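You operate a simulated robot arm through the tools that you are given. There is no shell and no other tool.

You run a simulated two-armed robot. Do the job below in one go: nothing can be reset, and whatever is moved stays where it is left.

TASK
Give grease points A and B two pumps each from the winter pot.
Fine: open the block's cover, put the pot back where it stood and shut the cover; the third point gets none. Set down upright: what you pick out.

The check looks at the end state, three seconds after you hand in, the way a careful person would. Anything else that was tipped, shoved, dropped, spilled or broken makes it a failure. A push-on lid holds only when it is set on centred and level and pressed home; a screw cap is set on level and turned clockwise until tight.

THE ROBOT
Two 6-joint arms with two-finger parallel grippers on one trunk that stands fixed in place. Base frame: the origin is at the foot of the trunk, x ahead of it, y to its left, z up. Readings come in mm, degrees, newtons and seconds.
The left shoulder is at [-70, 177, 845], the right one opposite. With the tool pointing down near the work surface each hand reaches from about 100 to 620 mm from the base axis, measured 20 degrees to its own side. Payload 1.57 kg a hand.
Tool frame (each hand has its own): the origin (TCP) lies between the finger pads and is the grasp point; the fingertips stand 30 mm ahead of it; z points along the fingers, y is the line along which they close. The gripper opens to 80 mm. The fingers are 17 mm wide and 12 mm thick; the gripper's body (40 by 82 mm) begins 80 mm behind the TCP.
Orientation is that of the tool frame in the base frame, as [roll, pitch, yaw] about the fixed x, y, z axes, in that order (R = Rz(yaw) Ry(pitch) Rx(roll)). With the fingers straight down and closing along the base's y, the tool's x points along the base's -x, its y along +y and its z along -z.

THE INTERFACE
- The arms move only by the tool move_arm. It takes "left_rows", "right_rows" or both (then of equal length, played together; a hand with none holds still); each is a list that holds one entry, the list of rows, each a list of 7 numbers: the shift along the tool's x, y, z in units of 400 mm (1.0 is 400 mm), then the turn, a rotation vector about the tool's x, y, z in units of 120 degrees (1.0 is 120 degrees), then the gripper command, from -1 (fully open) to 1 (shut), values between in proportion. In form: [[[tx, ty, tz, ax, ay, az, jaw], ...]]. A call has 1 to 20 rows; each row is the pose to reach, as a shift and turn from the pose commanded when the call began, along the tool's axes at that moment. A call with a number of a shift or a turn outside -1 to 1 is refused whole. A row lasts 0.2 s, in which the tool goes at most 50 mm and 8.6 degrees; a call with a longer step from one row to the next is refused whole, and so is a gripper value outside its range. Where a pose cannot be reached the arm comes as near as it can. A force on the tool above 40 N (or 10 N above the force at the start of the call, whichever is more), or a blocked arm, ends the call early, and 0.2 s more pass. Each finger travels about 72 mm/s and halts on what it meets, pressing with about 34 N; the grip force reading is that of the motor and also rises with nothing between the fingers. The clock runs only during rows and for 0.2 s after the last one: add rows that repeat a pose to give the fingers time. The reply holds the time, the measured pose of the TCP, the force on the tool along the base axes, the opening and the grip force, in the units named above and with some noise, with the torque about the TCP (base axes, N m) and any sound that the robot's microphone picked up.
- Cameras (640 x 400 px; columns grow to the right, rows downward): "scene" is now at [41.9, 6.3, 1576.6]; the picture's right is [0.08, -1.00, 0.00], its down [-0.67, -0.05, -0.74] and it looks along [0.73, 0.06, -0.68] (base axes); focal length 309 px, centre (320, 200). "left" rides on the left gripper at [72, 7, -122] in its tool frame; the picture's right is [-0.09, 1.00, 0.00], its down [-0.84, -0.08, -0.54] and it looks along [-0.54, -0.05, 0.84] (tool axes); focal length 238 px, centre (320, 200). "right" rides on the right gripper at [72, -7, -122] in its tool frame; the picture's right is [0.09, 1.00, 0.00], its down [-0.84, 0.08, -0.54] and it looks along [-0.54, 0.05, 0.84] (tool axes); focal length 238 px, centre (320, 200). There is no depth. A picture from a camera that has moved, and an enlarged one, comes with that camera's place and axes in the base frame and with its lens.
- get_image(camera): a new picture of that camera. No time passes.
- slide_trunk(by): slides the trunk up (or, below 0, down) by that many mm; the arms and the scene camera ride with it, the base frame stays. It gives what a move gives, with no picture.
- pan_tilt(pan, tilt): turns the head with the scene camera to pan (to the left, within 143 degrees either way) and tilt (down, from -29 to 69), counted from straight ahead of the robot. It gives what a move gives.
- enlarge(camera, box): a new picture of the part [left, top, right, bottom] of that camera's present view, enlarged. No time passes.
- close_job(): hands the job in; it is judged then, once.

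Nothing tells you positions but the pictures and the camera data. Unless the task says otherwise, let go and move clear before handing in.

The tools are called after "Emit:" as a command line: name --argument value ..., lists and objects as JSON in quotes. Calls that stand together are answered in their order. move_arm: Moves the arms, as the interface text tells. Its arguments: {"type":"object","properties":{"left_rows":{"type":"array","items":{"type":"array","items":{"type":"array","items":{"type":"number"}}}},"right_rows":{"type":"array","items":{"type":"array","items":{"type":"array","items":{"type":"number"}}}}},"required":[]} The other tools are called the same way: slide_trunk (by) slides the trunk up or down; pan_tilt (pan, tilt) turns the head that bears the scene camera; get_image (camera) takes a picture; enlarge (camera, box) takes an enlarged picture of a part of a camera's view; close_job () hands the job in.

At the start:

```text
time: 0.0
left_position: [321.9, 137.4, 1361.2]
left_ee_rot: [-179.9, 0.0, -179.9]
left_ft_force: [0.1, 0.4, 0.1]
left_ft_torque: [0.01, -0.02, 0.02]
left_finger_gap: 79.8
left_grasp_force: 0.1
right_position: [404.8, -85.1, 1311.3]
right_ee_rot: [-180.0, -0.1, -180.0]
right_ft_force: [-0.5, -0.3, -0.5]
right_ft_torque: [0.01, 0.05, 0.01]
right_finger_gap: 80.0
right_grasp_force: 0.1
trunk travel left (down, up): [-286.0, 41.0]
head pan, tilt: [4.5, 42.6]
```

scene: 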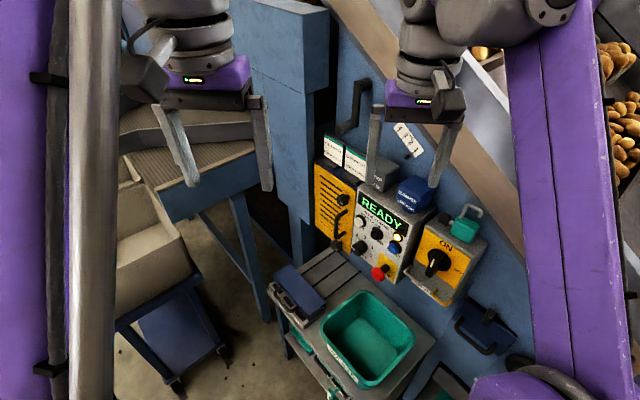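
right: 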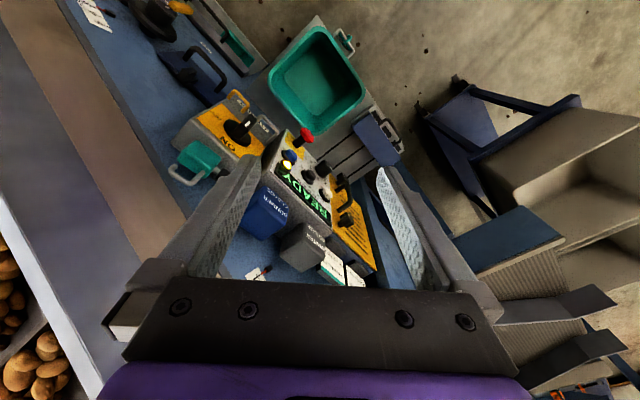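
left: 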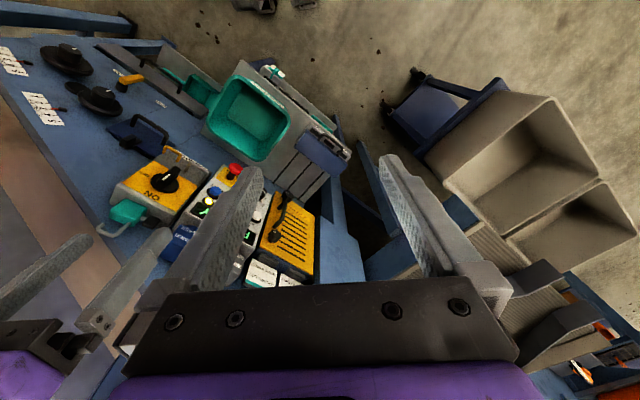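

I see a machine with a slanted panel: a yellow block, a READY control box, a yellow switch box with ON and a padlock, and a tray with a green bin; I take the pots labelled "summer"/"winter" to be near the panel's top. First I look closer before moving anything.

Emit:
enlarge --camera "scene" --box '[300, 70, 500, 310]'

Emit:
enlarge --camera "scene" --box '[260, 240, 540, 400]'

Emit:
enlarge --camera "left" --box '[0, 30, 360, 290]'

Emit:
enlarge --camera "right" --box '[60, 0, 420, 290]'

```text
1.67 times, centred on (400, 190) of scene
camera zoom: at [41.9, 6.3, 1576.6], right [0.08, -1.0, 0.0], down [-0.67, -0.05, -0.74], along [0.73, 0.06, -0.68], focal length 514 px, centre (187, 217)
```

zoom: 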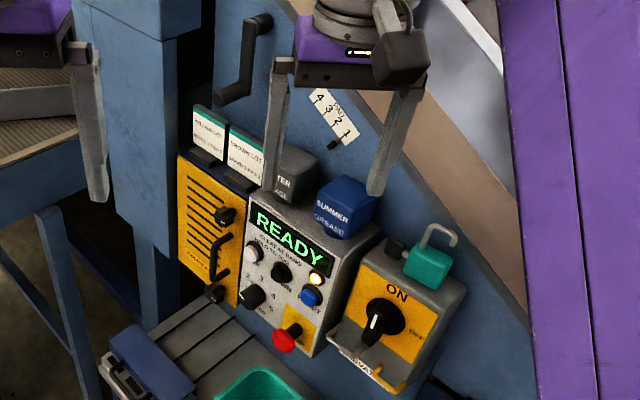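

```text
2.29 times, centred on (400, 320) of scene
camera zoom: at [41.9, 6.3, 1576.6], right [0.08, -1.0, 0.0], down [-0.67, -0.05, -0.74], along [0.73, 0.06, -0.68], focal length 705 px, centre (137, -74)
```

zoom: 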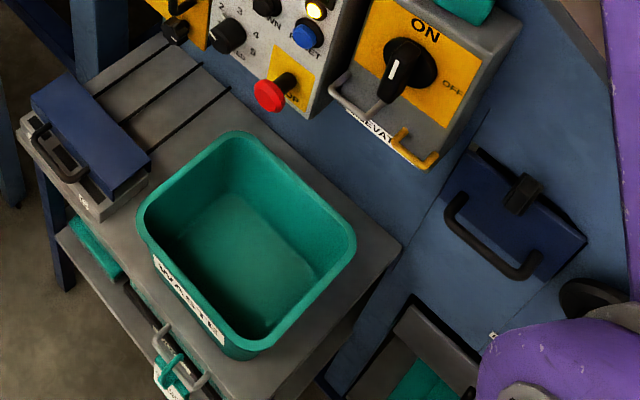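

```text
1.54 times, centred on (180, 160) of left
camera zoom: at [251.0, 144.0, 1482.8], right [0.09, 1.0, 0.0], down [0.84, -0.08, 0.54], along [0.54, -0.05, -0.84], focal length 367 px, centre (535, 262)
```

zoom: 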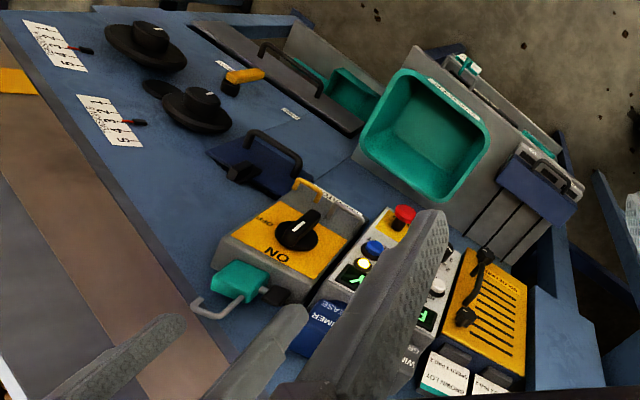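

```text
1.38 times, centred on (240, 145) of right
camera zoom: at [331.3, -91.1, 1433.8], right [-0.09, 1.0, 0.0], down [0.84, 0.08, 0.54], along [0.54, 0.05, -0.84], focal length 329 px, centre (430, 276)
```

zoom: 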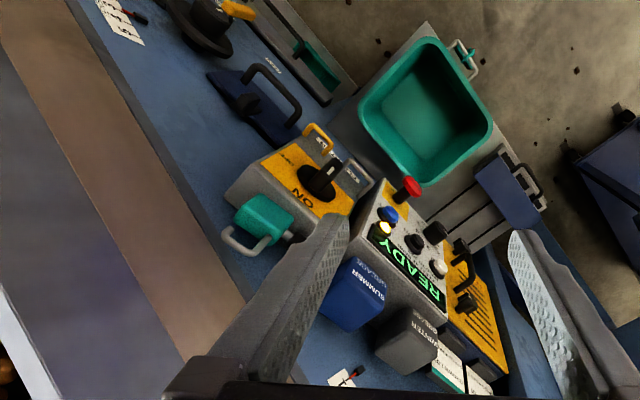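

I need clearer views of the panel, the pots and the block; first I turn the head to look around.

Emit:
pan_tilt --pan -25 --tilt 50

Emit:
get_image --camera "scene"

Emit:
pan_tilt --pan -25 --tilt 69

Emit:
get_image --camera "scene"

Emit:
pan_tilt --pan 10 --tilt 65

Emit:
get_image --camera "scene"

Emit:
pan_tilt --pan 60 --tilt 45

Emit:
get_image --camera "scene"

Emit:
pan_tilt --pan -80 --tilt 45

Emit:
get_image --camera "scene"

```text
time: 0.9
left_position: [322.0, 137.5, 1361.6]
left_ee_rot: [180.0, -0.1, 180.0]
left_ft_force: [0.5, 0.2, 0.8]
left_ft_torque: [-0.05, 0.0, 0.03]
left_finger_gap: 80.3
left_grasp_force: 0.0
right_position: [404.2, -85.4, 1312.8]
right_ee_rot: [180.0, 0.0, 180.0]
right_ft_force: [-0.7, 0.4, -0.3]
right_ft_torque: [-0.03, -0.02, -0.01]
right_finger_gap: 79.9
right_grasp_force: 0.0
trunk travel left (down, up): [-286.0, 41.0]
head pan, tilt: [-25.0, 50.0]
```

```text
taken
camera scene: at [28.7, -32.7, 1566.2], right [-0.42, -0.91, 0.0], down [-0.69, 0.32, -0.64], along [0.58, -0.27, -0.77], focal length 309 px, centre (320, 200)
```

scene: 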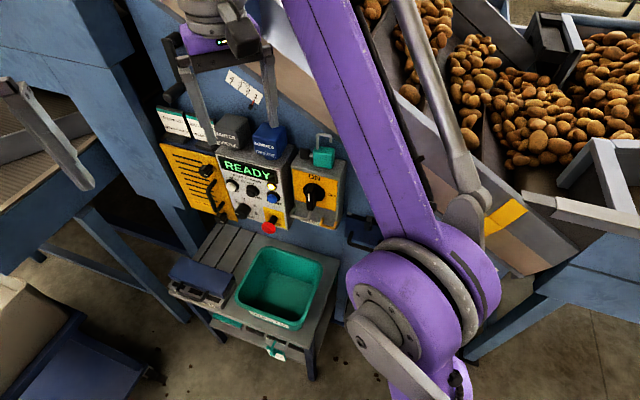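

```text
time: 1.8
left_position: [321.7, 137.3, 1360.7]
left_ee_rot: [179.9, 0.0, 180.0]
left_ft_force: [-0.2, 0.2, -0.7]
left_ft_torque: [0.02, -0.01, 0.0]
left_finger_gap: 79.9
left_grasp_force: 0.1
right_position: [405.0, -84.8, 1311.5]
right_ee_rot: [180.0, 0.0, 179.9]
right_ft_force: [0.1, -0.6, -0.9]
right_ft_torque: [0.01, 0.02, 0.01]
right_finger_gap: 80.2
right_grasp_force: 0.1
trunk travel left (down, up): [-286.0, 41.0]
head pan, tilt: [-25.0, 68.8]
```

```text
taken
camera scene: at [9.6, -23.8, 1544.3], right [-0.42, -0.91, 0.0], down [-0.84, 0.39, -0.36], along [0.33, -0.15, -0.93], focal length 309 px, centre (320, 200)
```

scene: 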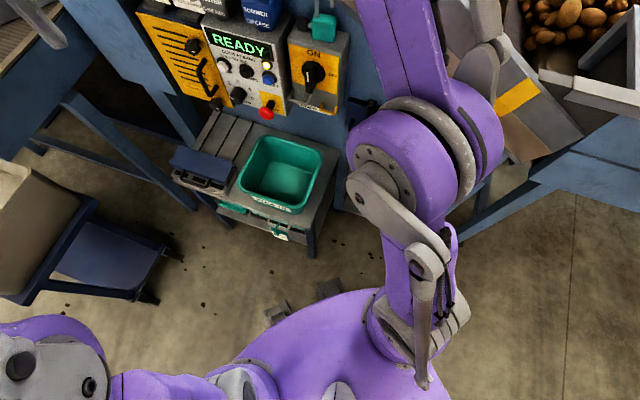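

```text
time: 2.8
left_position: [321.6, 137.3, 1361.1]
left_ee_rot: [-180.0, 0.1, -180.0]
left_ft_force: [0.5, -0.6, 0.2]
left_ft_torque: [0.0, -0.02, 0.03]
left_finger_gap: 80.0
left_grasp_force: 0.0
right_position: [404.8, -85.8, 1311.3]
right_ee_rot: [-180.0, 0.0, 179.9]
right_ft_force: [0.0, -0.8, -0.3]
right_ft_torque: [0.0, -0.06, 0.02]
right_finger_gap: 79.8
right_grasp_force: 0.1
trunk travel left (down, up): [-286.0, 41.0]
head pan, tilt: [10.0, 65.0]
```

```text
taken
camera scene: at [18.7, 10.3, 1548.1], right [0.17, -0.98, 0.0], down [-0.89, -0.16, -0.42], along [0.42, 0.07, -0.91], focal length 309 px, centre (320, 200)
```

scene: 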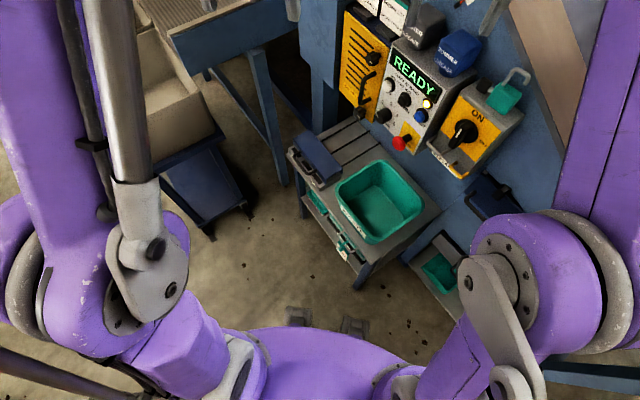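

```text
time: 4.0
left_position: [321.8, 137.1, 1361.9]
left_ee_rot: [-179.9, 0.0, -179.9]
left_ft_force: [-0.5, -0.1, 0.3]
left_ft_torque: [-0.03, 0.01, 0.03]
left_finger_gap: 79.9
left_grasp_force: 0.1
right_position: [405.6, -85.8, 1311.4]
right_ee_rot: [180.0, 0.0, -180.0]
right_ft_force: [-0.3, -0.1, 0.7]
right_ft_torque: [-0.01, -0.02, 0.01]
right_finger_gap: 80.2
right_grasp_force: 0.0
trunk travel left (down, up): [-286.0, 41.0]
head pan, tilt: [60.0, 45.0]
```

```text
taken
camera scene: at [-0.3, 70.2, 1573.1], right [0.87, -0.5, 0.0], down [-0.35, -0.61, -0.71], along [0.35, 0.61, -0.71], focal length 309 px, centre (320, 200)
```

scene: 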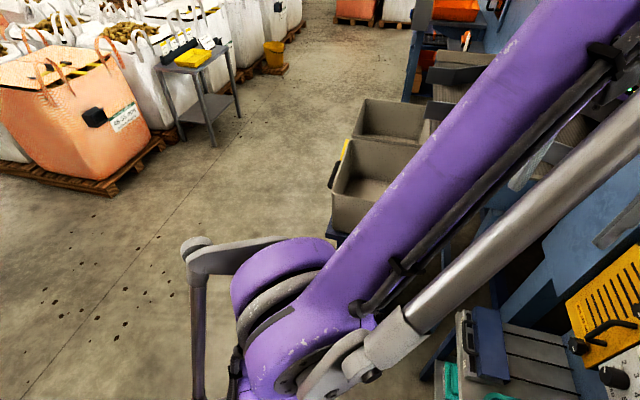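

```text
time: 6.2
left_position: [321.6, 137.3, 1361.6]
left_ee_rot: [-180.0, 0.0, 180.0]
left_ft_force: [0.2, 0.2, -0.8]
left_ft_torque: [0.01, 0.06, 0.02]
left_finger_gap: 79.9
left_grasp_force: 0.1
right_position: [404.9, -86.5, 1312.1]
right_ee_rot: [-180.0, 0.0, -180.0]
right_ft_force: [0.5, -0.5, 0.2]
right_ft_torque: [-0.01, -0.04, 0.01]
right_finger_gap: 80.1
right_grasp_force: 0.1
trunk travel left (down, up): [-286.0, 41.0]
head pan, tilt: [-80.0, 45.0]
```

```text
taken
camera scene: at [-26.9, -80.3, 1573.1], right [-0.98, -0.17, 0.0], down [-0.12, 0.7, -0.71], along [0.12, -0.7, -0.71], focal length 309 px, centre (320, 200)
```

scene: 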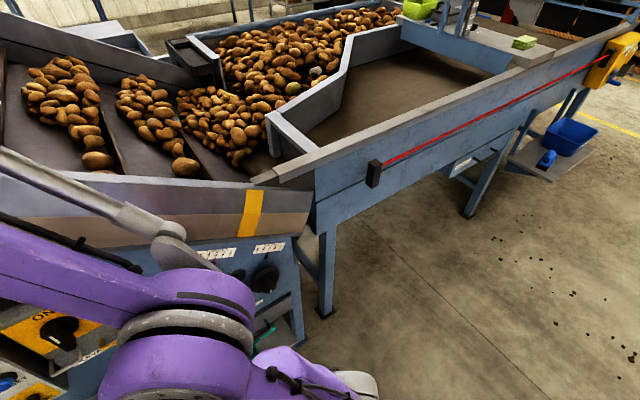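

I see the grader's panel with the winter (grey) and summer (blue) pots over the READY box, and two blue-covered candidates for the block. I'll enlarge these.

Emit:
pan_tilt --pan -5 --tilt 55

Emit:
get_image --camera "scene"

Emit:
enlarge --camera "scene" --box '[220, 200, 380, 300]'

Emit:
enlarge --camera "scene" --box '[260, 60, 420, 160]'

Emit:
enlarge --camera "scene" --box '[340, 140, 500, 240]'

Emit:
enlarge --camera "scene" --box '[220, 260, 380, 360]'

```text
time: 7.7
left_position: [321.1, 138.4, 1361.8]
left_ee_rot: [180.0, -0.1, -179.9]
left_ft_force: [-0.4, 0.1, 0.2]
left_ft_torque: [0.01, -0.03, -0.01]
left_finger_gap: 79.9
left_grasp_force: 0.0
right_position: [404.8, -86.3, 1310.6]
right_ee_rot: [-180.0, 0.0, -180.0]
right_ft_force: [0.2, 0.2, 0.0]
right_ft_torque: [0.01, 0.0, 0.01]
right_finger_gap: 79.7
right_grasp_force: 0.2
trunk travel left (down, up): [-286.0, 41.0]
head pan, tilt: [-5.0, 55.0]
```

```text
taken
camera scene: at [30.8, -6.5, 1559.7], right [-0.09, -1.0, 0.0], down [-0.82, 0.07, -0.57], along [0.57, -0.05, -0.82], focal length 309 px, centre (320, 200)
```

scene: 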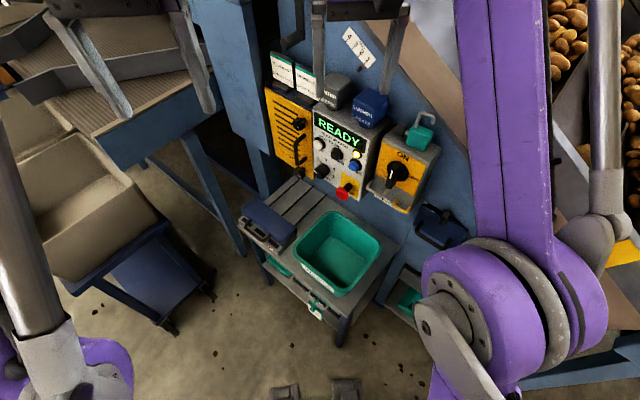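

```text
4.00 times, centred on (300, 250) of scene
camera zoom: at [30.8, -6.5, 1559.7], right [-0.09, -1.0, 0.0], down [-0.82, 0.07, -0.57], along [0.57, -0.05, -0.82], focal length 1234 px, centre (400, 0)
```

zoom: 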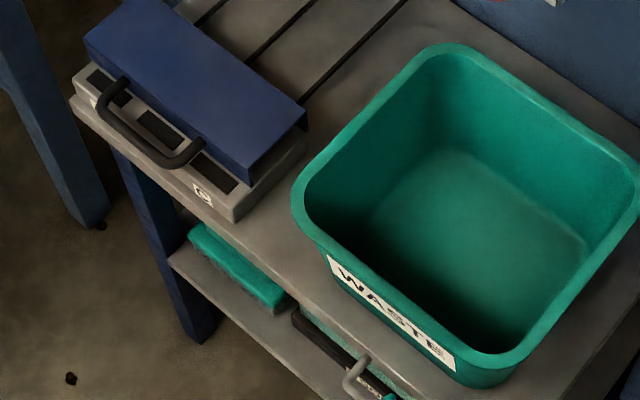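

```text
4.00 times, centred on (340, 110) of scene
camera zoom: at [30.8, -6.5, 1559.7], right [-0.09, -1.0, 0.0], down [-0.82, 0.07, -0.57], along [0.57, -0.05, -0.82], focal length 1234 px, centre (240, 560)
```

zoom: 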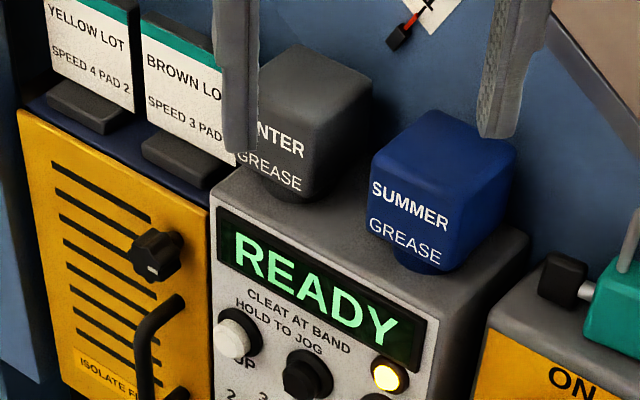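

```text
4.00 times, centred on (420, 190) of scene
camera zoom: at [30.8, -6.5, 1559.7], right [-0.09, -1.0, 0.0], down [-0.82, 0.07, -0.57], along [0.57, -0.05, -0.82], focal length 1234 px, centre (-80, 240)
```

zoom: 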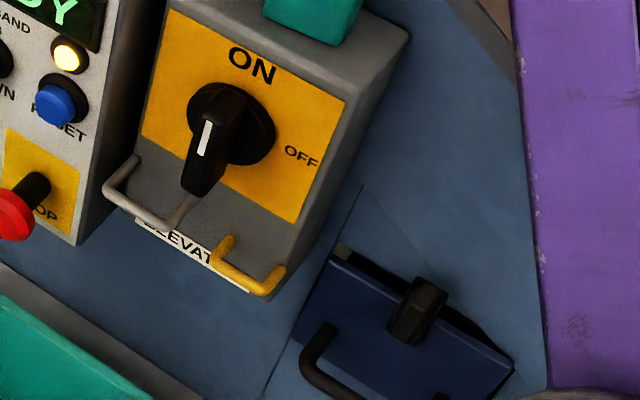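

```text
4.00 times, centred on (300, 310) of scene
camera zoom: at [30.8, -6.5, 1559.7], right [-0.09, -1.0, 0.0], down [-0.82, 0.07, -0.57], along [0.57, -0.05, -0.82], focal length 1234 px, centre (400, -240)
```

zoom: 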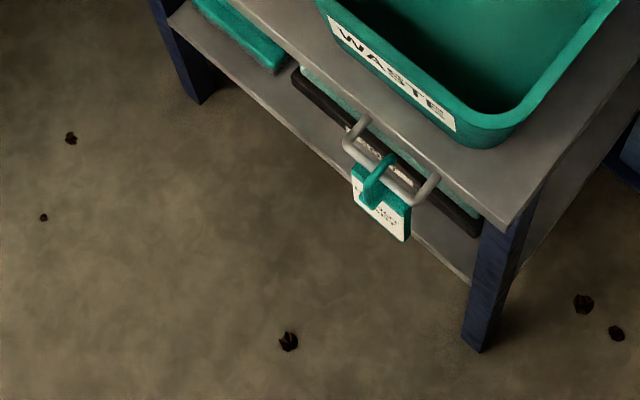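

The grey box with the blue lid and a "C" mark on the side table looks like the grease block (points A, B, C under the cover), and the WINTER pot stands on the READY box's top. I move the left hand down to look at the block closely and the right hand aside for a clear view of the pots.

Emit:
move_arm --left_rows '[[[0, 0, 0.12, 0, 0, 0, -1], [0, 0, 0.24, 0, 0, 0, -1], [0, 0, 0.36, 0, 0, 0, -1], [0, 0, 0.48, 0, 0, 0, -1], [0, 0, 0.6, 0, 0, 0, -1], [0, 0, 0.72, 0, 0, 0, -1], [0, 0, 0.84, 0, 0, 0, -1], [0, 0, 0.95, 0, 0, 0, -1]]]' --right_rows '[[[0.06, -0.06, 0, 0, 0, 0, -1], [0.12, -0.12, 0, 0, 0, 0, -1], [0.18, -0.18, 0, 0, 0, 0, -1], [0.24, -0.24, 0, 0, 0, 0, -1], [0.3, -0.3, 0, 0, 0, 0, -1], [0.3, -0.36, 0, 0, 0, 0, -1], [0.3, -0.36, 0, 0, 0, 0, -1], [0.3, -0.36, 0, 0, 0, 0, -1]]]'

Emit:
pan_tilt --pan 0 --tilt 45

Emit:
get_image --camera "scene"

Emit:
get_image --camera "left"

Emit:
get_image --camera "right"

```text
time: 9.4
left_position: [320.7, 135.3, 978.8]
left_ee_rot: [-180.0, 0.0, 179.9]
left_ft_force: [-0.6, 0.4, -0.1]
left_ft_torque: [0.01, 0.0, -0.03]
left_finger_gap: 79.8
left_grasp_force: 0.0
right_position: [283.9, -226.8, 1310.8]
right_ee_rot: [180.0, 0.0, -179.9]
right_ft_force: [-0.3, 0.6, -0.2]
right_ft_torque: [0.01, 0.01, 0.01]
right_finger_gap: 80.2
right_grasp_force: 0.1
trunk travel left (down, up): [-286.0, 41.0]
head pan, tilt: [-5.0, 55.0]
```

```text
time: 10.2
left_position: [321.2, 136.6, 980.4]
left_ee_rot: [-179.9, 0.0, -179.9]
left_ft_force: [0.3, -0.4, 0.0]
left_ft_torque: [-0.01, -0.02, 0.04]
left_finger_gap: 80.2
left_grasp_force: 0.0
right_position: [281.8, -227.6, 1312.0]
right_ee_rot: [180.0, 0.0, 180.0]
right_ft_force: [-0.1, -0.5, -0.2]
right_ft_torque: [0.0, -0.02, -0.03]
right_finger_gap: 80.0
right_grasp_force: 0.0
trunk travel left (down, up): [-286.0, 41.0]
head pan, tilt: [0.0, 45.0]
```

```text
taken
camera scene: at [40.1, -0.2, 1573.1], right [0.0, -1.0, 0.0], down [-0.71, 0.0, -0.71], along [0.71, 0.0, -0.71], focal length 309 px, centre (320, 200)
```

scene: 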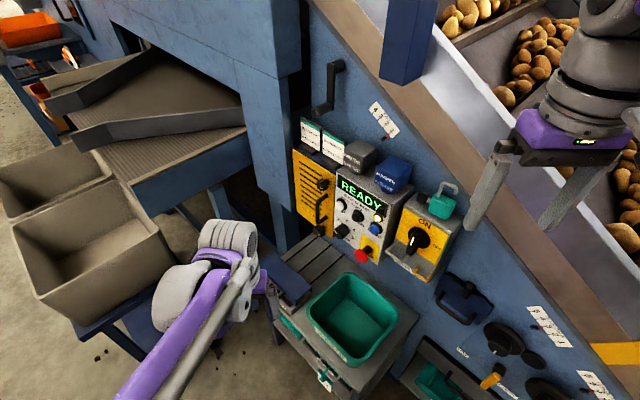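

```text
taken
camera left: at [250.2, 142.1, 1101.1], right [0.09, 1.0, 0.0], down [0.84, -0.08, 0.54], along [0.54, -0.05, -0.84], focal length 238 px, centre (320, 200)
```

left: 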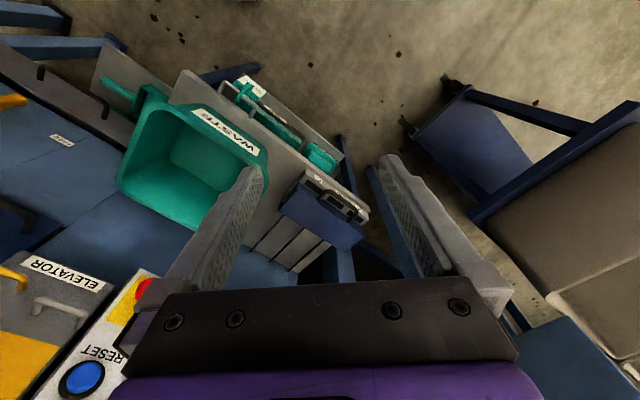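

```text
taken
camera right: at [209.0, -233.1, 1433.6], right [-0.09, 1.0, 0.0], down [0.84, 0.08, 0.54], along [0.54, 0.05, -0.84], focal length 238 px, centre (320, 200)
```

right: 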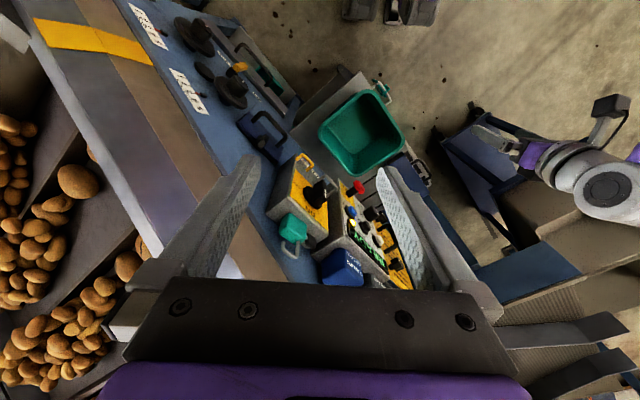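

The right hand no longer hides the pots, and the left camera sees the block on the table. I enlarge the important bits.

Emit:
enlarge --camera "left" --box '[240, 150, 400, 290]'

Emit:
enlarge --camera "scene" --box '[320, 120, 440, 195]'

Emit:
enlarge --camera "scene" --box '[280, 100, 480, 225]'

Emit:
enlarge --camera "scene" --box '[260, 225, 420, 325]'

Emit:
enlarge --camera "scene" --box '[400, 250, 600, 400]'

```text
2.86 times, centred on (320, 220) of left
camera zoom: at [250.2, 142.1, 1101.1], right [0.09, 1.0, 0.0], down [0.84, -0.08, 0.54], along [0.54, -0.05, -0.84], focal length 681 px, centre (320, 143)
```

zoom: 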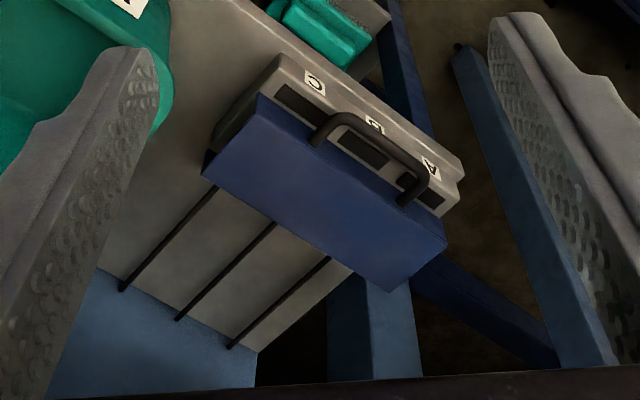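

```text
5.33 times, centred on (380, 158) of scene
camera zoom: at [40.1, -0.2, 1573.1], right [0.0, -1.0, 0.0], down [-0.71, 0.0, -0.71], along [0.71, 0.0, -0.71], focal length 1646 px, centre (0, 427)
```

zoom: 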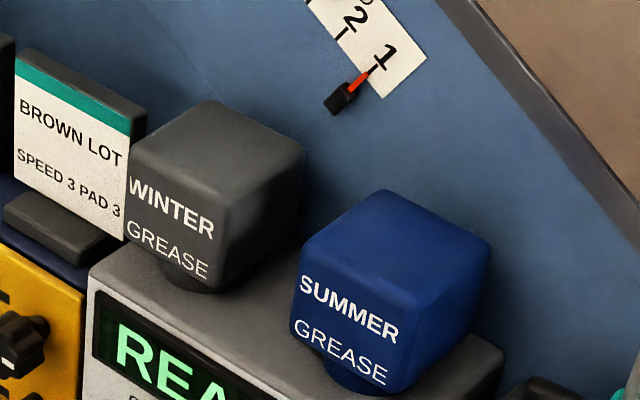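

```text
3.20 times, centred on (380, 162) of scene
camera zoom: at [40.1, -0.2, 1573.1], right [0.0, -1.0, 0.0], down [-0.71, 0.0, -0.71], along [0.71, 0.0, -0.71], focal length 988 px, centre (128, 320)
```

zoom: 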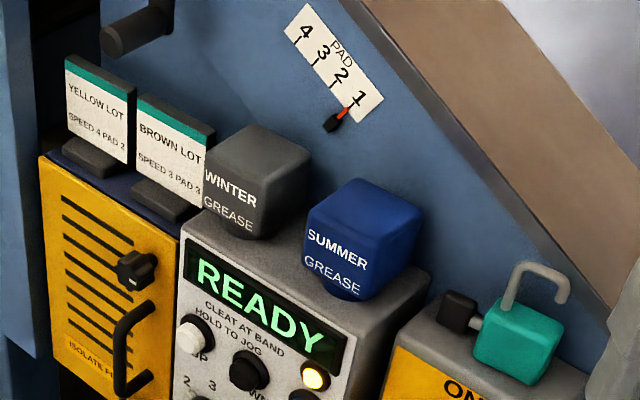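

```text
4.00 times, centred on (340, 275) of scene
camera zoom: at [40.1, -0.2, 1573.1], right [0.0, -1.0, 0.0], down [-0.71, 0.0, -0.71], along [0.71, 0.0, -0.71], focal length 1234 px, centre (240, -100)
```

zoom: 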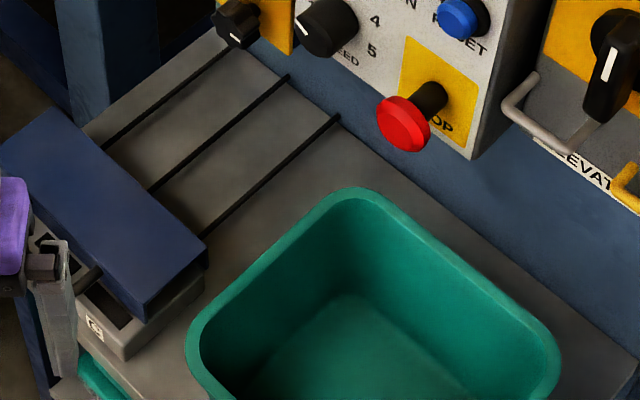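

```text
2.67 times, centred on (500, 325) of scene
camera zoom: at [40.1, -0.2, 1573.1], right [0.0, -1.0, 0.0], down [-0.71, 0.0, -0.71], along [0.71, 0.0, -0.71], focal length 823 px, centre (-160, -133)
```

zoom: 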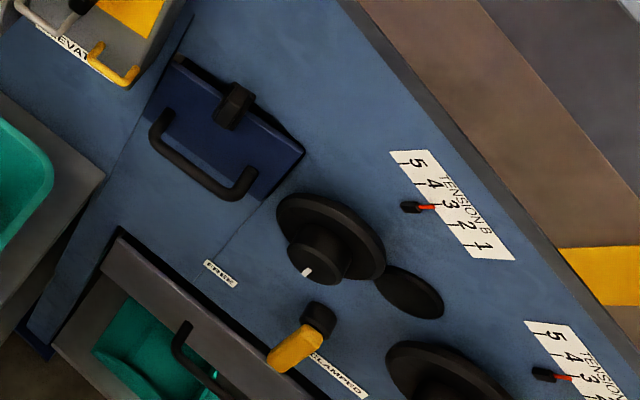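

The block sits on the side table with labels C, B, A along a line from about (497,115,630) to (585,205,630), its blue cover with a black handle over it; the WINTER pot's cube is around (592,-89,1158). I bring the left camera closer to the block to understand the cover.

Emit:
move_arm --left_rows '[[[-0.0545, 0.032, 0.0895, 0, 0, 0, -1], [-0.109, 0.064, 0.179, 0, 0, 0, -1], [-0.1635, 0.096, 0.2685, 0, 0, 0, -1], [-0.218, 0.128, 0.358, 0, 0, 0, -1], [-0.2725, 0.16, 0.4475, 0, 0, 0, -1], [-0.2725, 0.16, 0.4475, 0, 0, 0, -1]]]'

Emit:
get_image --camera "left"

Emit:
enlarge --camera "left" --box '[200, 110, 440, 260]'

Emit:
get_image --camera "scene"

```text
time: 11.6
left_position: [431.3, 201.2, 801.5]
left_ee_rot: [-180.0, -0.1, 180.0]
left_ft_force: [0.2, -0.2, 0.1]
left_ft_torque: [0.02, -0.03, 0.02]
left_finger_gap: 80.1
left_grasp_force: 0.1
right_position: [282.4, -227.8, 1311.4]
right_ee_rot: [-179.9, 0.1, 180.0]
right_ft_force: [0.1, -0.4, -0.8]
right_ft_torque: [0.03, -0.04, -0.03]
right_finger_gap: 80.0
right_grasp_force: 0.0
trunk travel left (down, up): [-286.0, 41.0]
head pan, tilt: [0.0, 45.0]
```

```text
taken
camera left: at [360.8, 208.1, 923.1], right [0.09, 1.0, 0.0], down [0.84, -0.08, 0.54], along [0.54, -0.05, -0.84], focal length 238 px, centre (320, 200)
```

left: 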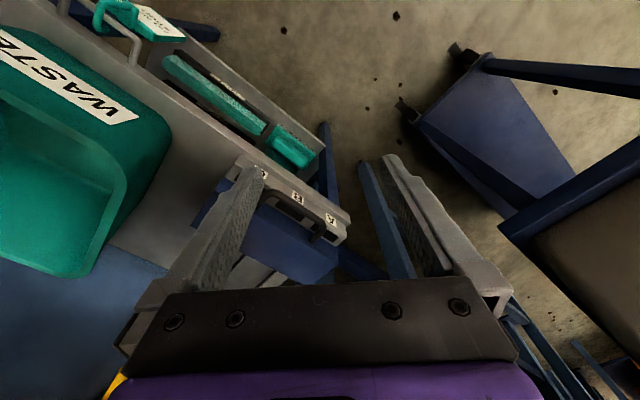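

```text
2.67 times, centred on (320, 185) of left
camera zoom: at [360.8, 208.1, 923.1], right [0.09, 1.0, 0.0], down [0.84, -0.08, 0.54], along [0.54, -0.05, -0.84], focal length 636 px, centre (320, 240)
```

zoom: 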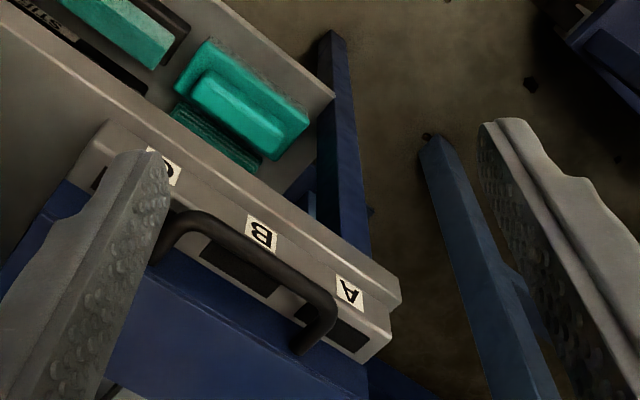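

```text
taken
camera scene: at [39.2, -0.6, 1573.2], right [0.0, -1.0, 0.0], down [-0.71, 0.0, -0.71], along [0.71, 0.0, -0.71], focal length 309 px, centre (320, 200)
```

scene: 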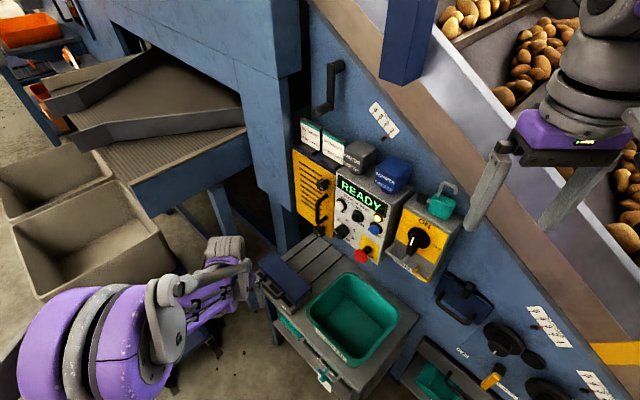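

The block's cover looks hinged along its rear (panel side) with a bar handle in front, and each point sits behind a dark window by its label. I tilt the left camera to look at the block from the front at a low angle.

Emit:
move_arm --left_rows '[[[-0.0064, 0.0179, 0.0346, 0.0126, -0.0305, 0.0525, -1], [-0.0129, 0.0357, 0.0693, 0.0252, -0.0609, 0.1051, -1], [-0.0193, 0.0536, 0.1039, 0.0378, -0.0914, 0.1576, -1], [-0.0257, 0.0714, 0.1386, 0.0505, -0.1218, 0.2102, -1], [-0.0321, 0.0893, 0.1732, 0.0631, -0.1523, 0.2627, -1], [-0.0386, 0.1071, 0.2079, 0.0757, -0.1827, 0.3153, -1], [-0.045, 0.125, 0.2425, 0.0883, -0.2132, 0.3678, -1], [-0.045, 0.125, 0.2425, 0.0883, -0.2132, 0.3678, -1]]]'

Emit:
get_image --camera "left"

Emit:
enlarge --camera "left" --box '[200, 100, 440, 260]'

```text
time: 13.4
left_position: [449.6, 251.0, 705.7]
left_ee_rot: [179.9, 27.1, 135.0]
left_ft_force: [0.9, 0.1, 0.2]
left_ft_torque: [0.01, -0.01, -0.01]
left_finger_gap: 80.0
left_grasp_force: 0.1
right_position: [281.9, -228.1, 1310.5]
right_ee_rot: [180.0, 0.0, 180.0]
right_ft_force: [0.1, -0.6, -0.4]
right_ft_torque: [-0.03, 0.01, 0.02]
right_finger_gap: 80.1
right_grasp_force: 0.0
trunk travel left (down, up): [-286.0, 41.0]
head pan, tilt: [0.0, 45.0]
```

```text
taken
camera left: at [369.5, 340.4, 780.9], right [0.76, 0.65, 0.04], down [0.3, -0.41, 0.86], along [0.57, -0.65, -0.5], focal length 238 px, centre (320, 200)
```

left: 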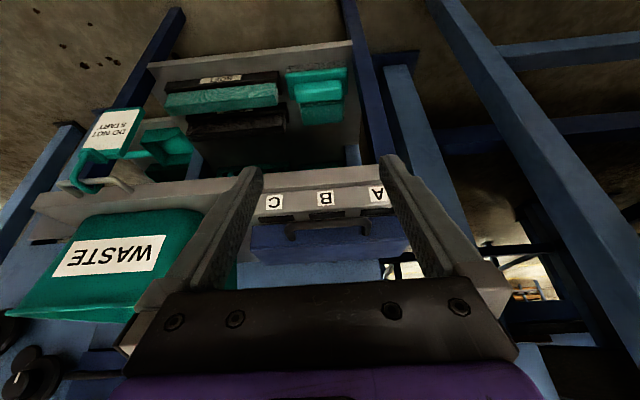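

```text
2.50 times, centred on (320, 180) of left
camera zoom: at [369.5, 340.4, 780.9], right [0.76, 0.65, 0.04], down [0.3, -0.41, 0.86], along [0.57, -0.65, -0.5], focal length 596 px, centre (320, 250)
```

zoom: 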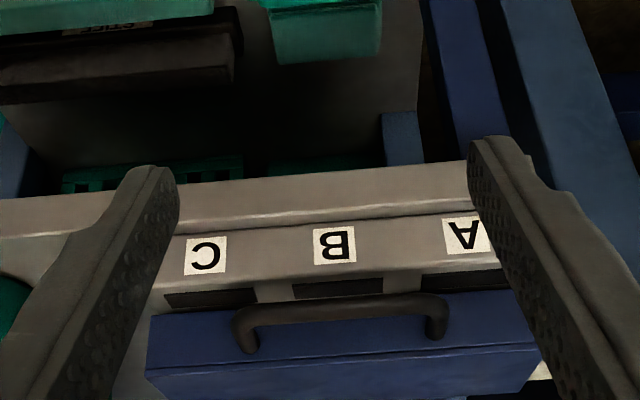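

The labels run C, B, A along the block's front, and the black bar handle sticks out in front of the cover at about (534,163,672). I raise the left hand, turn it so the fingers close across the bar, and check the view before gripping.

Emit:
move_arm --left_rows '[[[-0.02, 0, -0.04, 0, 0.056, 0, 0], [-0.045, 0, -0.089, 0, 0.1125, 0, 0], [-0.068, 0, -0.1336, 0, 0.169, 0, 0.5], [-0.085, 0, -0.167, 0, 0.225, 0, 0.5], [-0.085, 0, -0.167, 0, 0.225, 0, 0.5]]]'

Emit:
move_arm --left_rows '[[[-0.0198, -0.0005, 0, 0.0119, -0.0119, -0.0674, 0.5], [-0.0395, -0.0011, 0, 0.0238, -0.0238, -0.1348, 0.5], [-0.0593, -0.0016, 0, 0.0357, -0.0357, -0.2023, 0.5], [-0.0791, -0.0022, 0, 0.0476, -0.0476, -0.2697, 0.5], [-0.0989, -0.0027, 0, 0.0595, -0.0595, -0.3371, 0.5], [-0.1186, -0.0033, 0, 0.0713, -0.0713, -0.4045, 0.5], [-0.1384, -0.0038, 0, 0.0832, -0.0832, -0.4719, 0.5], [-0.1582, -0.0044, 0, 0.0951, -0.0951, -0.5393, 0.5], [-0.178, -0.0049, 0, 0.107, -0.107, -0.6068, 0.5], [-0.1977, -0.0055, 0, 0.1189, -0.1189, -0.6742, 0.5], [-0.2175, -0.006, 0, 0.1308, -0.1308, -0.7416, 0.5], [-0.2175, -0.006, 0, 0.1308, -0.1308, -0.7416, 0.5]]]'

Emit:
get_image --camera "left"

Emit:
get_image --camera "scene"

```text
time: 14.6
left_position: [449.8, 251.7, 778.7]
left_ee_rot: [-180.0, -0.2, 135.0]
left_ft_force: [-0.5, 0.1, -0.7]
left_ft_torque: [-0.02, -0.02, 0.0]
left_finger_gap: 19.6
left_grasp_force: 0.1
right_position: [281.3, -227.5, 1311.5]
right_ee_rot: [-180.0, 0.1, -179.9]
right_ft_force: [-1.0, 0.2, 0.3]
right_ft_torque: [0.02, -0.04, -0.03]
right_finger_gap: 79.9
right_grasp_force: 0.0
trunk travel left (down, up): [-286.0, 41.0]
head pan, tilt: [0.0, 45.0]
```

```text
time: 17.2
left_position: [508.0, 187.7, 779.8]
left_ee_rot: [-160.0, 0.0, -135.0]
left_ft_force: [-0.2, 0.7, -0.3]
left_ft_torque: [0.03, 0.02, 0.02]
left_finger_gap: 19.8
left_grasp_force: 0.0
right_position: [282.7, -227.3, 1311.0]
right_ee_rot: [179.9, 0.0, -180.0]
right_ft_force: [-0.3, 0.0, -0.6]
right_ft_torque: [0.01, -0.03, -0.01]
right_finger_gap: 80.0
right_grasp_force: 0.0
trunk travel left (down, up): [-286.0, 41.0]
head pan, tilt: [0.0, 45.0]
```

```text
taken
camera left: at [424.7, 170.5, 892.5], right [-0.6, 0.73, -0.34], down [0.51, 0.67, 0.54], along [0.62, 0.15, -0.77], focal length 238 px, centre (320, 200)
```

left: 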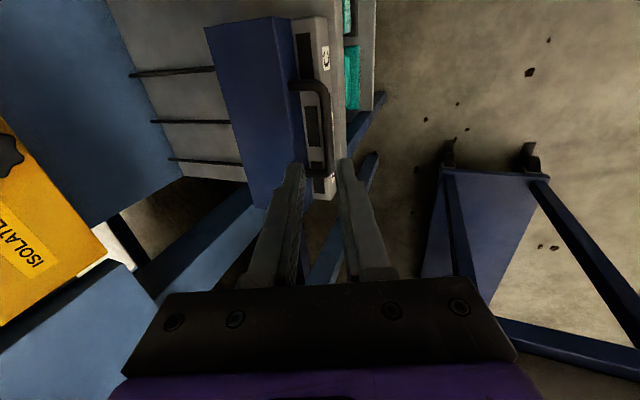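

```text
taken
camera scene: at [40.3, -0.1, 1573.1], right [0.0, -1.0, 0.0], down [-0.71, 0.0, -0.71], along [0.71, 0.0, -0.71], focal length 309 px, centre (320, 200)
```

scene: 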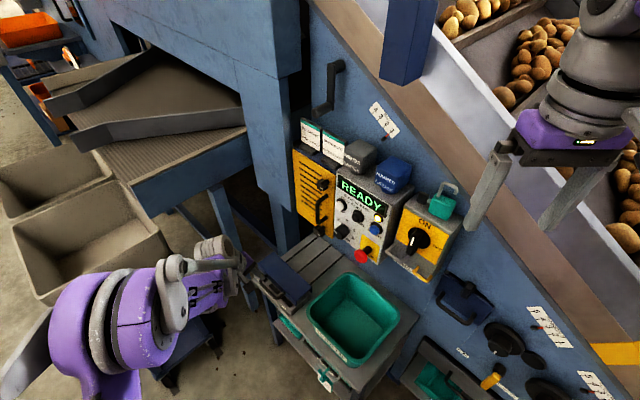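

Emit:
enlarge --camera "left" --box '[180, 0, 420, 220]'

Emit:
enlarge --camera "scene" --box '[210, 220, 330, 320]'

```text
1.82 times, centred on (300, 110) of left
camera zoom: at [424.7, 170.5, 892.5], right [-0.6, 0.73, -0.34], down [0.51, 0.67, 0.54], along [0.62, 0.15, -0.77], focal length 433 px, centre (356, 364)
```

zoom: 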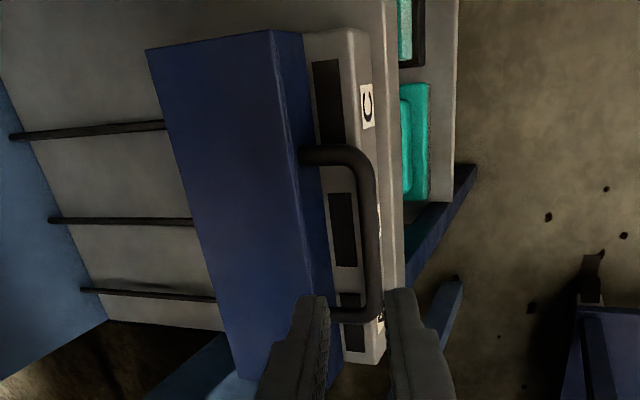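

```text
4.00 times, centred on (270, 270) of scene
camera zoom: at [40.3, -0.1, 1573.1], right [0.0, -1.0, 0.0], down [-0.71, 0.0, -0.71], along [0.71, 0.0, -0.71], focal length 1234 px, centre (520, -80)
```

zoom: 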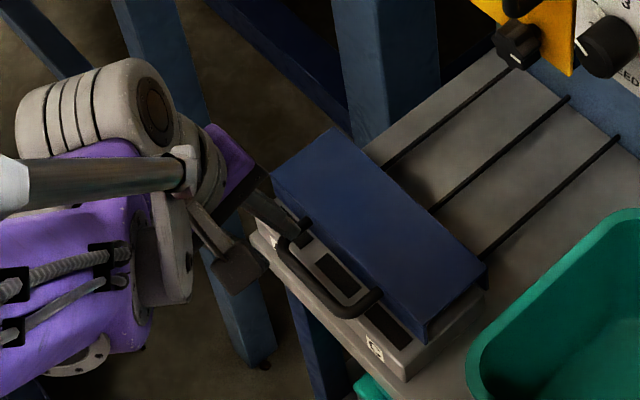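

The bar's centre works out at about (534,166,673), parallel to the block. I go down along the tool axis partway and check alignment.

Emit:
move_arm --left_rows '[[[-0.0078, 0.0118, 0.03, 0, 0, 0, 0.45], [-0.0078, 0.0118, 0.09, 0, 0, 0, 0.45], [-0.0078, 0.0118, 0.13, 0, 0, 0, 0.45], [-0.0078, 0.0118, 0.13, 0, 0, 0, 0.45]]]'

Emit:
get_image --camera "left"

Emit:
enlarge --camera "scene" --box '[240, 240, 320, 310]'

```text
time: 18.2
left_position: [519.6, 181.4, 731.7]
left_ee_rot: [-160.0, 0.0, -135.0]
left_ft_force: [0.0, 0.1, 0.9]
left_ft_torque: [0.0, -0.02, -0.02]
left_finger_gap: 22.4
left_grasp_force: 0.1
right_position: [280.9, -227.3, 1311.0]
right_ee_rot: [180.0, 0.1, 179.9]
right_ft_force: [0.7, -0.2, -1.0]
right_ft_torque: [0.01, 0.04, -0.05]
right_finger_gap: 79.9
right_grasp_force: 0.0
trunk travel left (down, up): [-286.0, 41.0]
head pan, tilt: [0.0, 45.0]
```

```text
taken
camera left: at [435.2, 163.7, 843.1], right [-0.6, 0.73, -0.34], down [0.51, 0.67, 0.54], along [0.62, 0.14, -0.77], focal length 238 px, centre (320, 200)
```

left: 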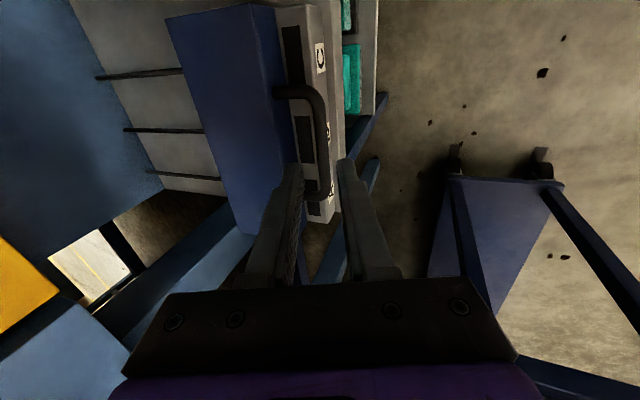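

```text
5.71 times, centred on (280, 275) of scene
camera zoom: at [40.1, -0.2, 1573.2], right [0.0, -1.0, 0.0], down [-0.71, 0.0, -0.71], along [0.71, 0.0, -0.71], focal length 1764 px, centre (549, -229)
```

zoom: 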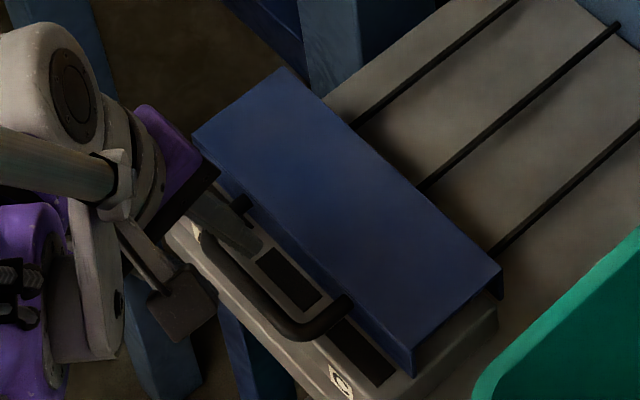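

The bar lies between the fingertips; I shift 2 mm, go the rest of the way down and close on the bar.

Emit:
move_arm --left_rows '[[[0, 0.005, 0.03, 0, 0, 0, 0.45], [0, 0.005, 0.06, 0, 0, 0, 0.45], [0, 0.005, 0.095, 0, 0, 0, 0.45], [0, 0.005, 0.095, 0, 0, 0, 0.45]]]'

Emit:
get_image --camera "left"

```text
time: 19.2
left_position: [529.3, 172.8, 692.4]
left_ee_rot: [-159.9, 0.0, -135.0]
left_ft_force: [0.1, -0.2, -0.9]
left_ft_torque: [-0.01, 0.0, 0.02]
left_finger_gap: 21.9
left_grasp_force: 0.1
right_position: [281.8, -227.8, 1311.8]
right_ee_rot: [180.0, 0.1, 180.0]
right_ft_force: [0.5, -0.3, -0.5]
right_ft_torque: [-0.01, 0.03, 0.0]
right_finger_gap: 80.2
right_grasp_force: 0.1
trunk travel left (down, up): [-286.0, 41.0]
head pan, tilt: [0.0, 45.0]
```

```text
taken
camera left: at [444.9, 156.0, 804.4], right [-0.6, 0.73, -0.34], down [0.51, 0.67, 0.54], along [0.62, 0.14, -0.77], focal length 238 px, centre (320, 200)
```

left: 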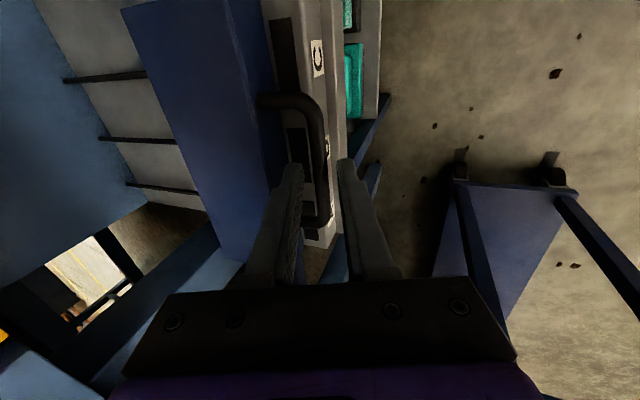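

The bar is between the pads. I close the fingers.

Emit:
move_arm --left_rows '[[[0, 0, 0, 0, 0, 0, 0.7], [0, 0, 0, 0, 0, 0, 1], [0, 0, 0, 0, 0, 0, 1], [0, 0, 0, 0, 0, 0, 1]]]'

Emit:
get_image --camera "left"

```text
time: 20.2
left_position: [529.3, 173.5, 691.9]
left_ee_rot: [-160.2, 0.0, -135.0]
left_ft_force: [3.3, -2.4, 0.0]
left_ft_torque: [0.09, -0.15, -0.24]
left_finger_gap: 9.7
left_grasp_force: 28.2
right_position: [283.3, -228.4, 1310.8]
right_ee_rot: [180.0, 0.0, -179.9]
right_ft_force: [0.0, -0.5, 0.0]
right_ft_torque: [-0.01, -0.02, -0.04]
right_finger_gap: 79.9
right_grasp_force: 0.1
trunk travel left (down, up): [-286.0, 41.0]
head pan, tilt: [0.0, 45.0]
```

```text
taken
camera left: at [445.3, 155.9, 804.4], right [-0.6, 0.73, -0.34], down [0.51, 0.67, 0.54], along [0.62, 0.14, -0.77], focal length 238 px, centre (320, 200)
```

left: 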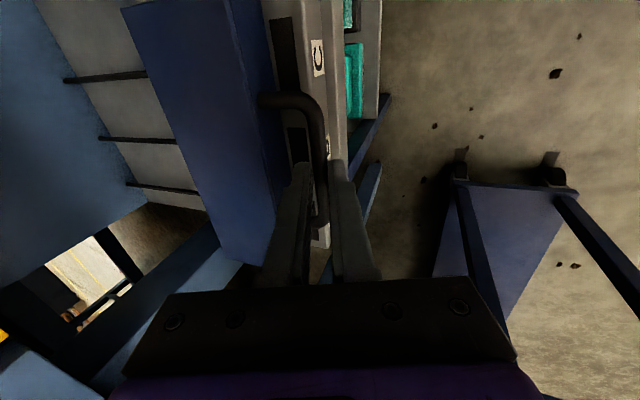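

I hold the bar (gap 9.7 mm). I lift it gently by 12 mm to feel how the cover moves.

Emit:
move_arm --left_rows '[[[0, -0.0034, -0.0094, 0, 0, 0, 1], [0, -0.0068, -0.0188, 0, 0, 0, 1], [0, -0.0103, -0.0282, 0, 0, 0, 1], [0, -0.0103, -0.0282, 0, 0, 0, 1]]]'

Emit:
get_image --camera "left"

Emit:
enlarge --camera "scene" --box '[240, 240, 320, 310]'

```text
time: 21.2
left_position: [530.5, 171.8, 705.0]
left_ee_rot: [-160.0, 0.1, -135.0]
left_ft_force: [21.3, -13.3, -6.6]
left_ft_torque: [0.08, -0.71, -0.15]
left_finger_gap: 9.5
left_grasp_force: 28.0
right_position: [285.5, -228.6, 1310.1]
right_ee_rot: [-180.0, -0.1, 180.0]
right_ft_force: [-0.2, -0.1, 0.3]
right_ft_torque: [0.0, 0.0, 0.02]
right_finger_gap: 80.0
right_grasp_force: 0.0
trunk travel left (down, up): [-286.0, 41.0]
head pan, tilt: [0.0, 45.0]
```

```text
taken
camera left: at [446.8, 154.5, 815.9], right [-0.6, 0.73, -0.34], down [0.51, 0.67, 0.54], along [0.62, 0.14, -0.77], focal length 238 px, centre (320, 200)
```

left: 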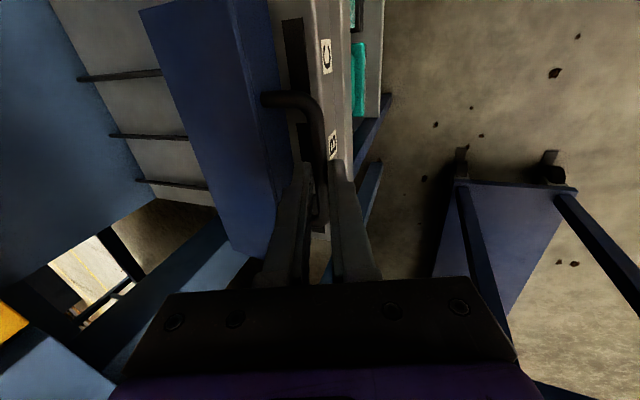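

```text
5.71 times, centred on (280, 275) of scene
camera zoom: at [43.2, -1.5, 1573.1], right [0.0, -1.0, 0.0], down [-0.71, 0.0, -0.71], along [0.71, 0.0, -0.71], focal length 1764 px, centre (549, -229)
```

zoom: 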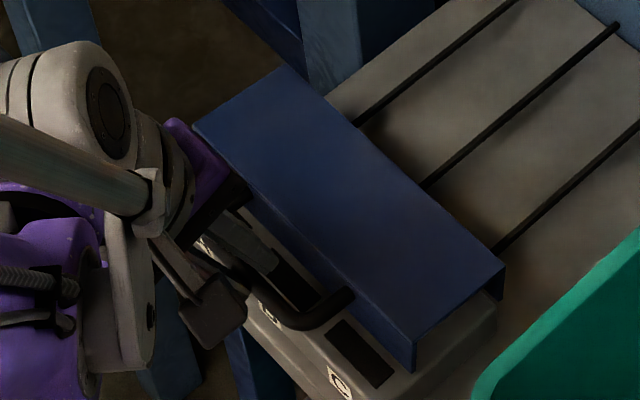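

The cover lifts on a hinge (the pull toward the panel tells me the hinge is lower and behind). I follow an arc about the estimated rear hinge.

Emit:
move_arm --left_rows '[[[0, -0.0101, -0.0091, 0, 0, 0, 1], [0, -0.0202, -0.0182, 0, 0, 0, 1], [0, -0.0275, -0.0261, 0, 0, 0, 1], [0, -0.0347, -0.034, 0, 0, 0, 1], [0, -0.0425, -0.0411, 0, 0, 0, 1], [0, -0.0503, -0.0482, 0, 0, 0, 1], [0, -0.0503, -0.0482, 0, 0, 0, 1]]]'

```text
time: 22.8
left_position: [538.1, 164.3, 731.0]
left_ee_rot: [-160.0, 0.0, -135.0]
left_ft_force: [4.2, -7.2, -6.0]
left_ft_torque: [-0.29, 0.25, -0.42]
left_finger_gap: 9.6
left_grasp_force: 27.7
right_position: [282.6, -228.2, 1311.2]
right_ee_rot: [179.9, 0.0, -180.0]
right_ft_force: [0.1, 0.1, 0.4]
right_ft_torque: [-0.01, 0.03, -0.04]
right_finger_gap: 79.9
right_grasp_force: 0.1
trunk travel left (down, up): [-286.0, 41.0]
head pan, tilt: [0.0, 45.0]
```

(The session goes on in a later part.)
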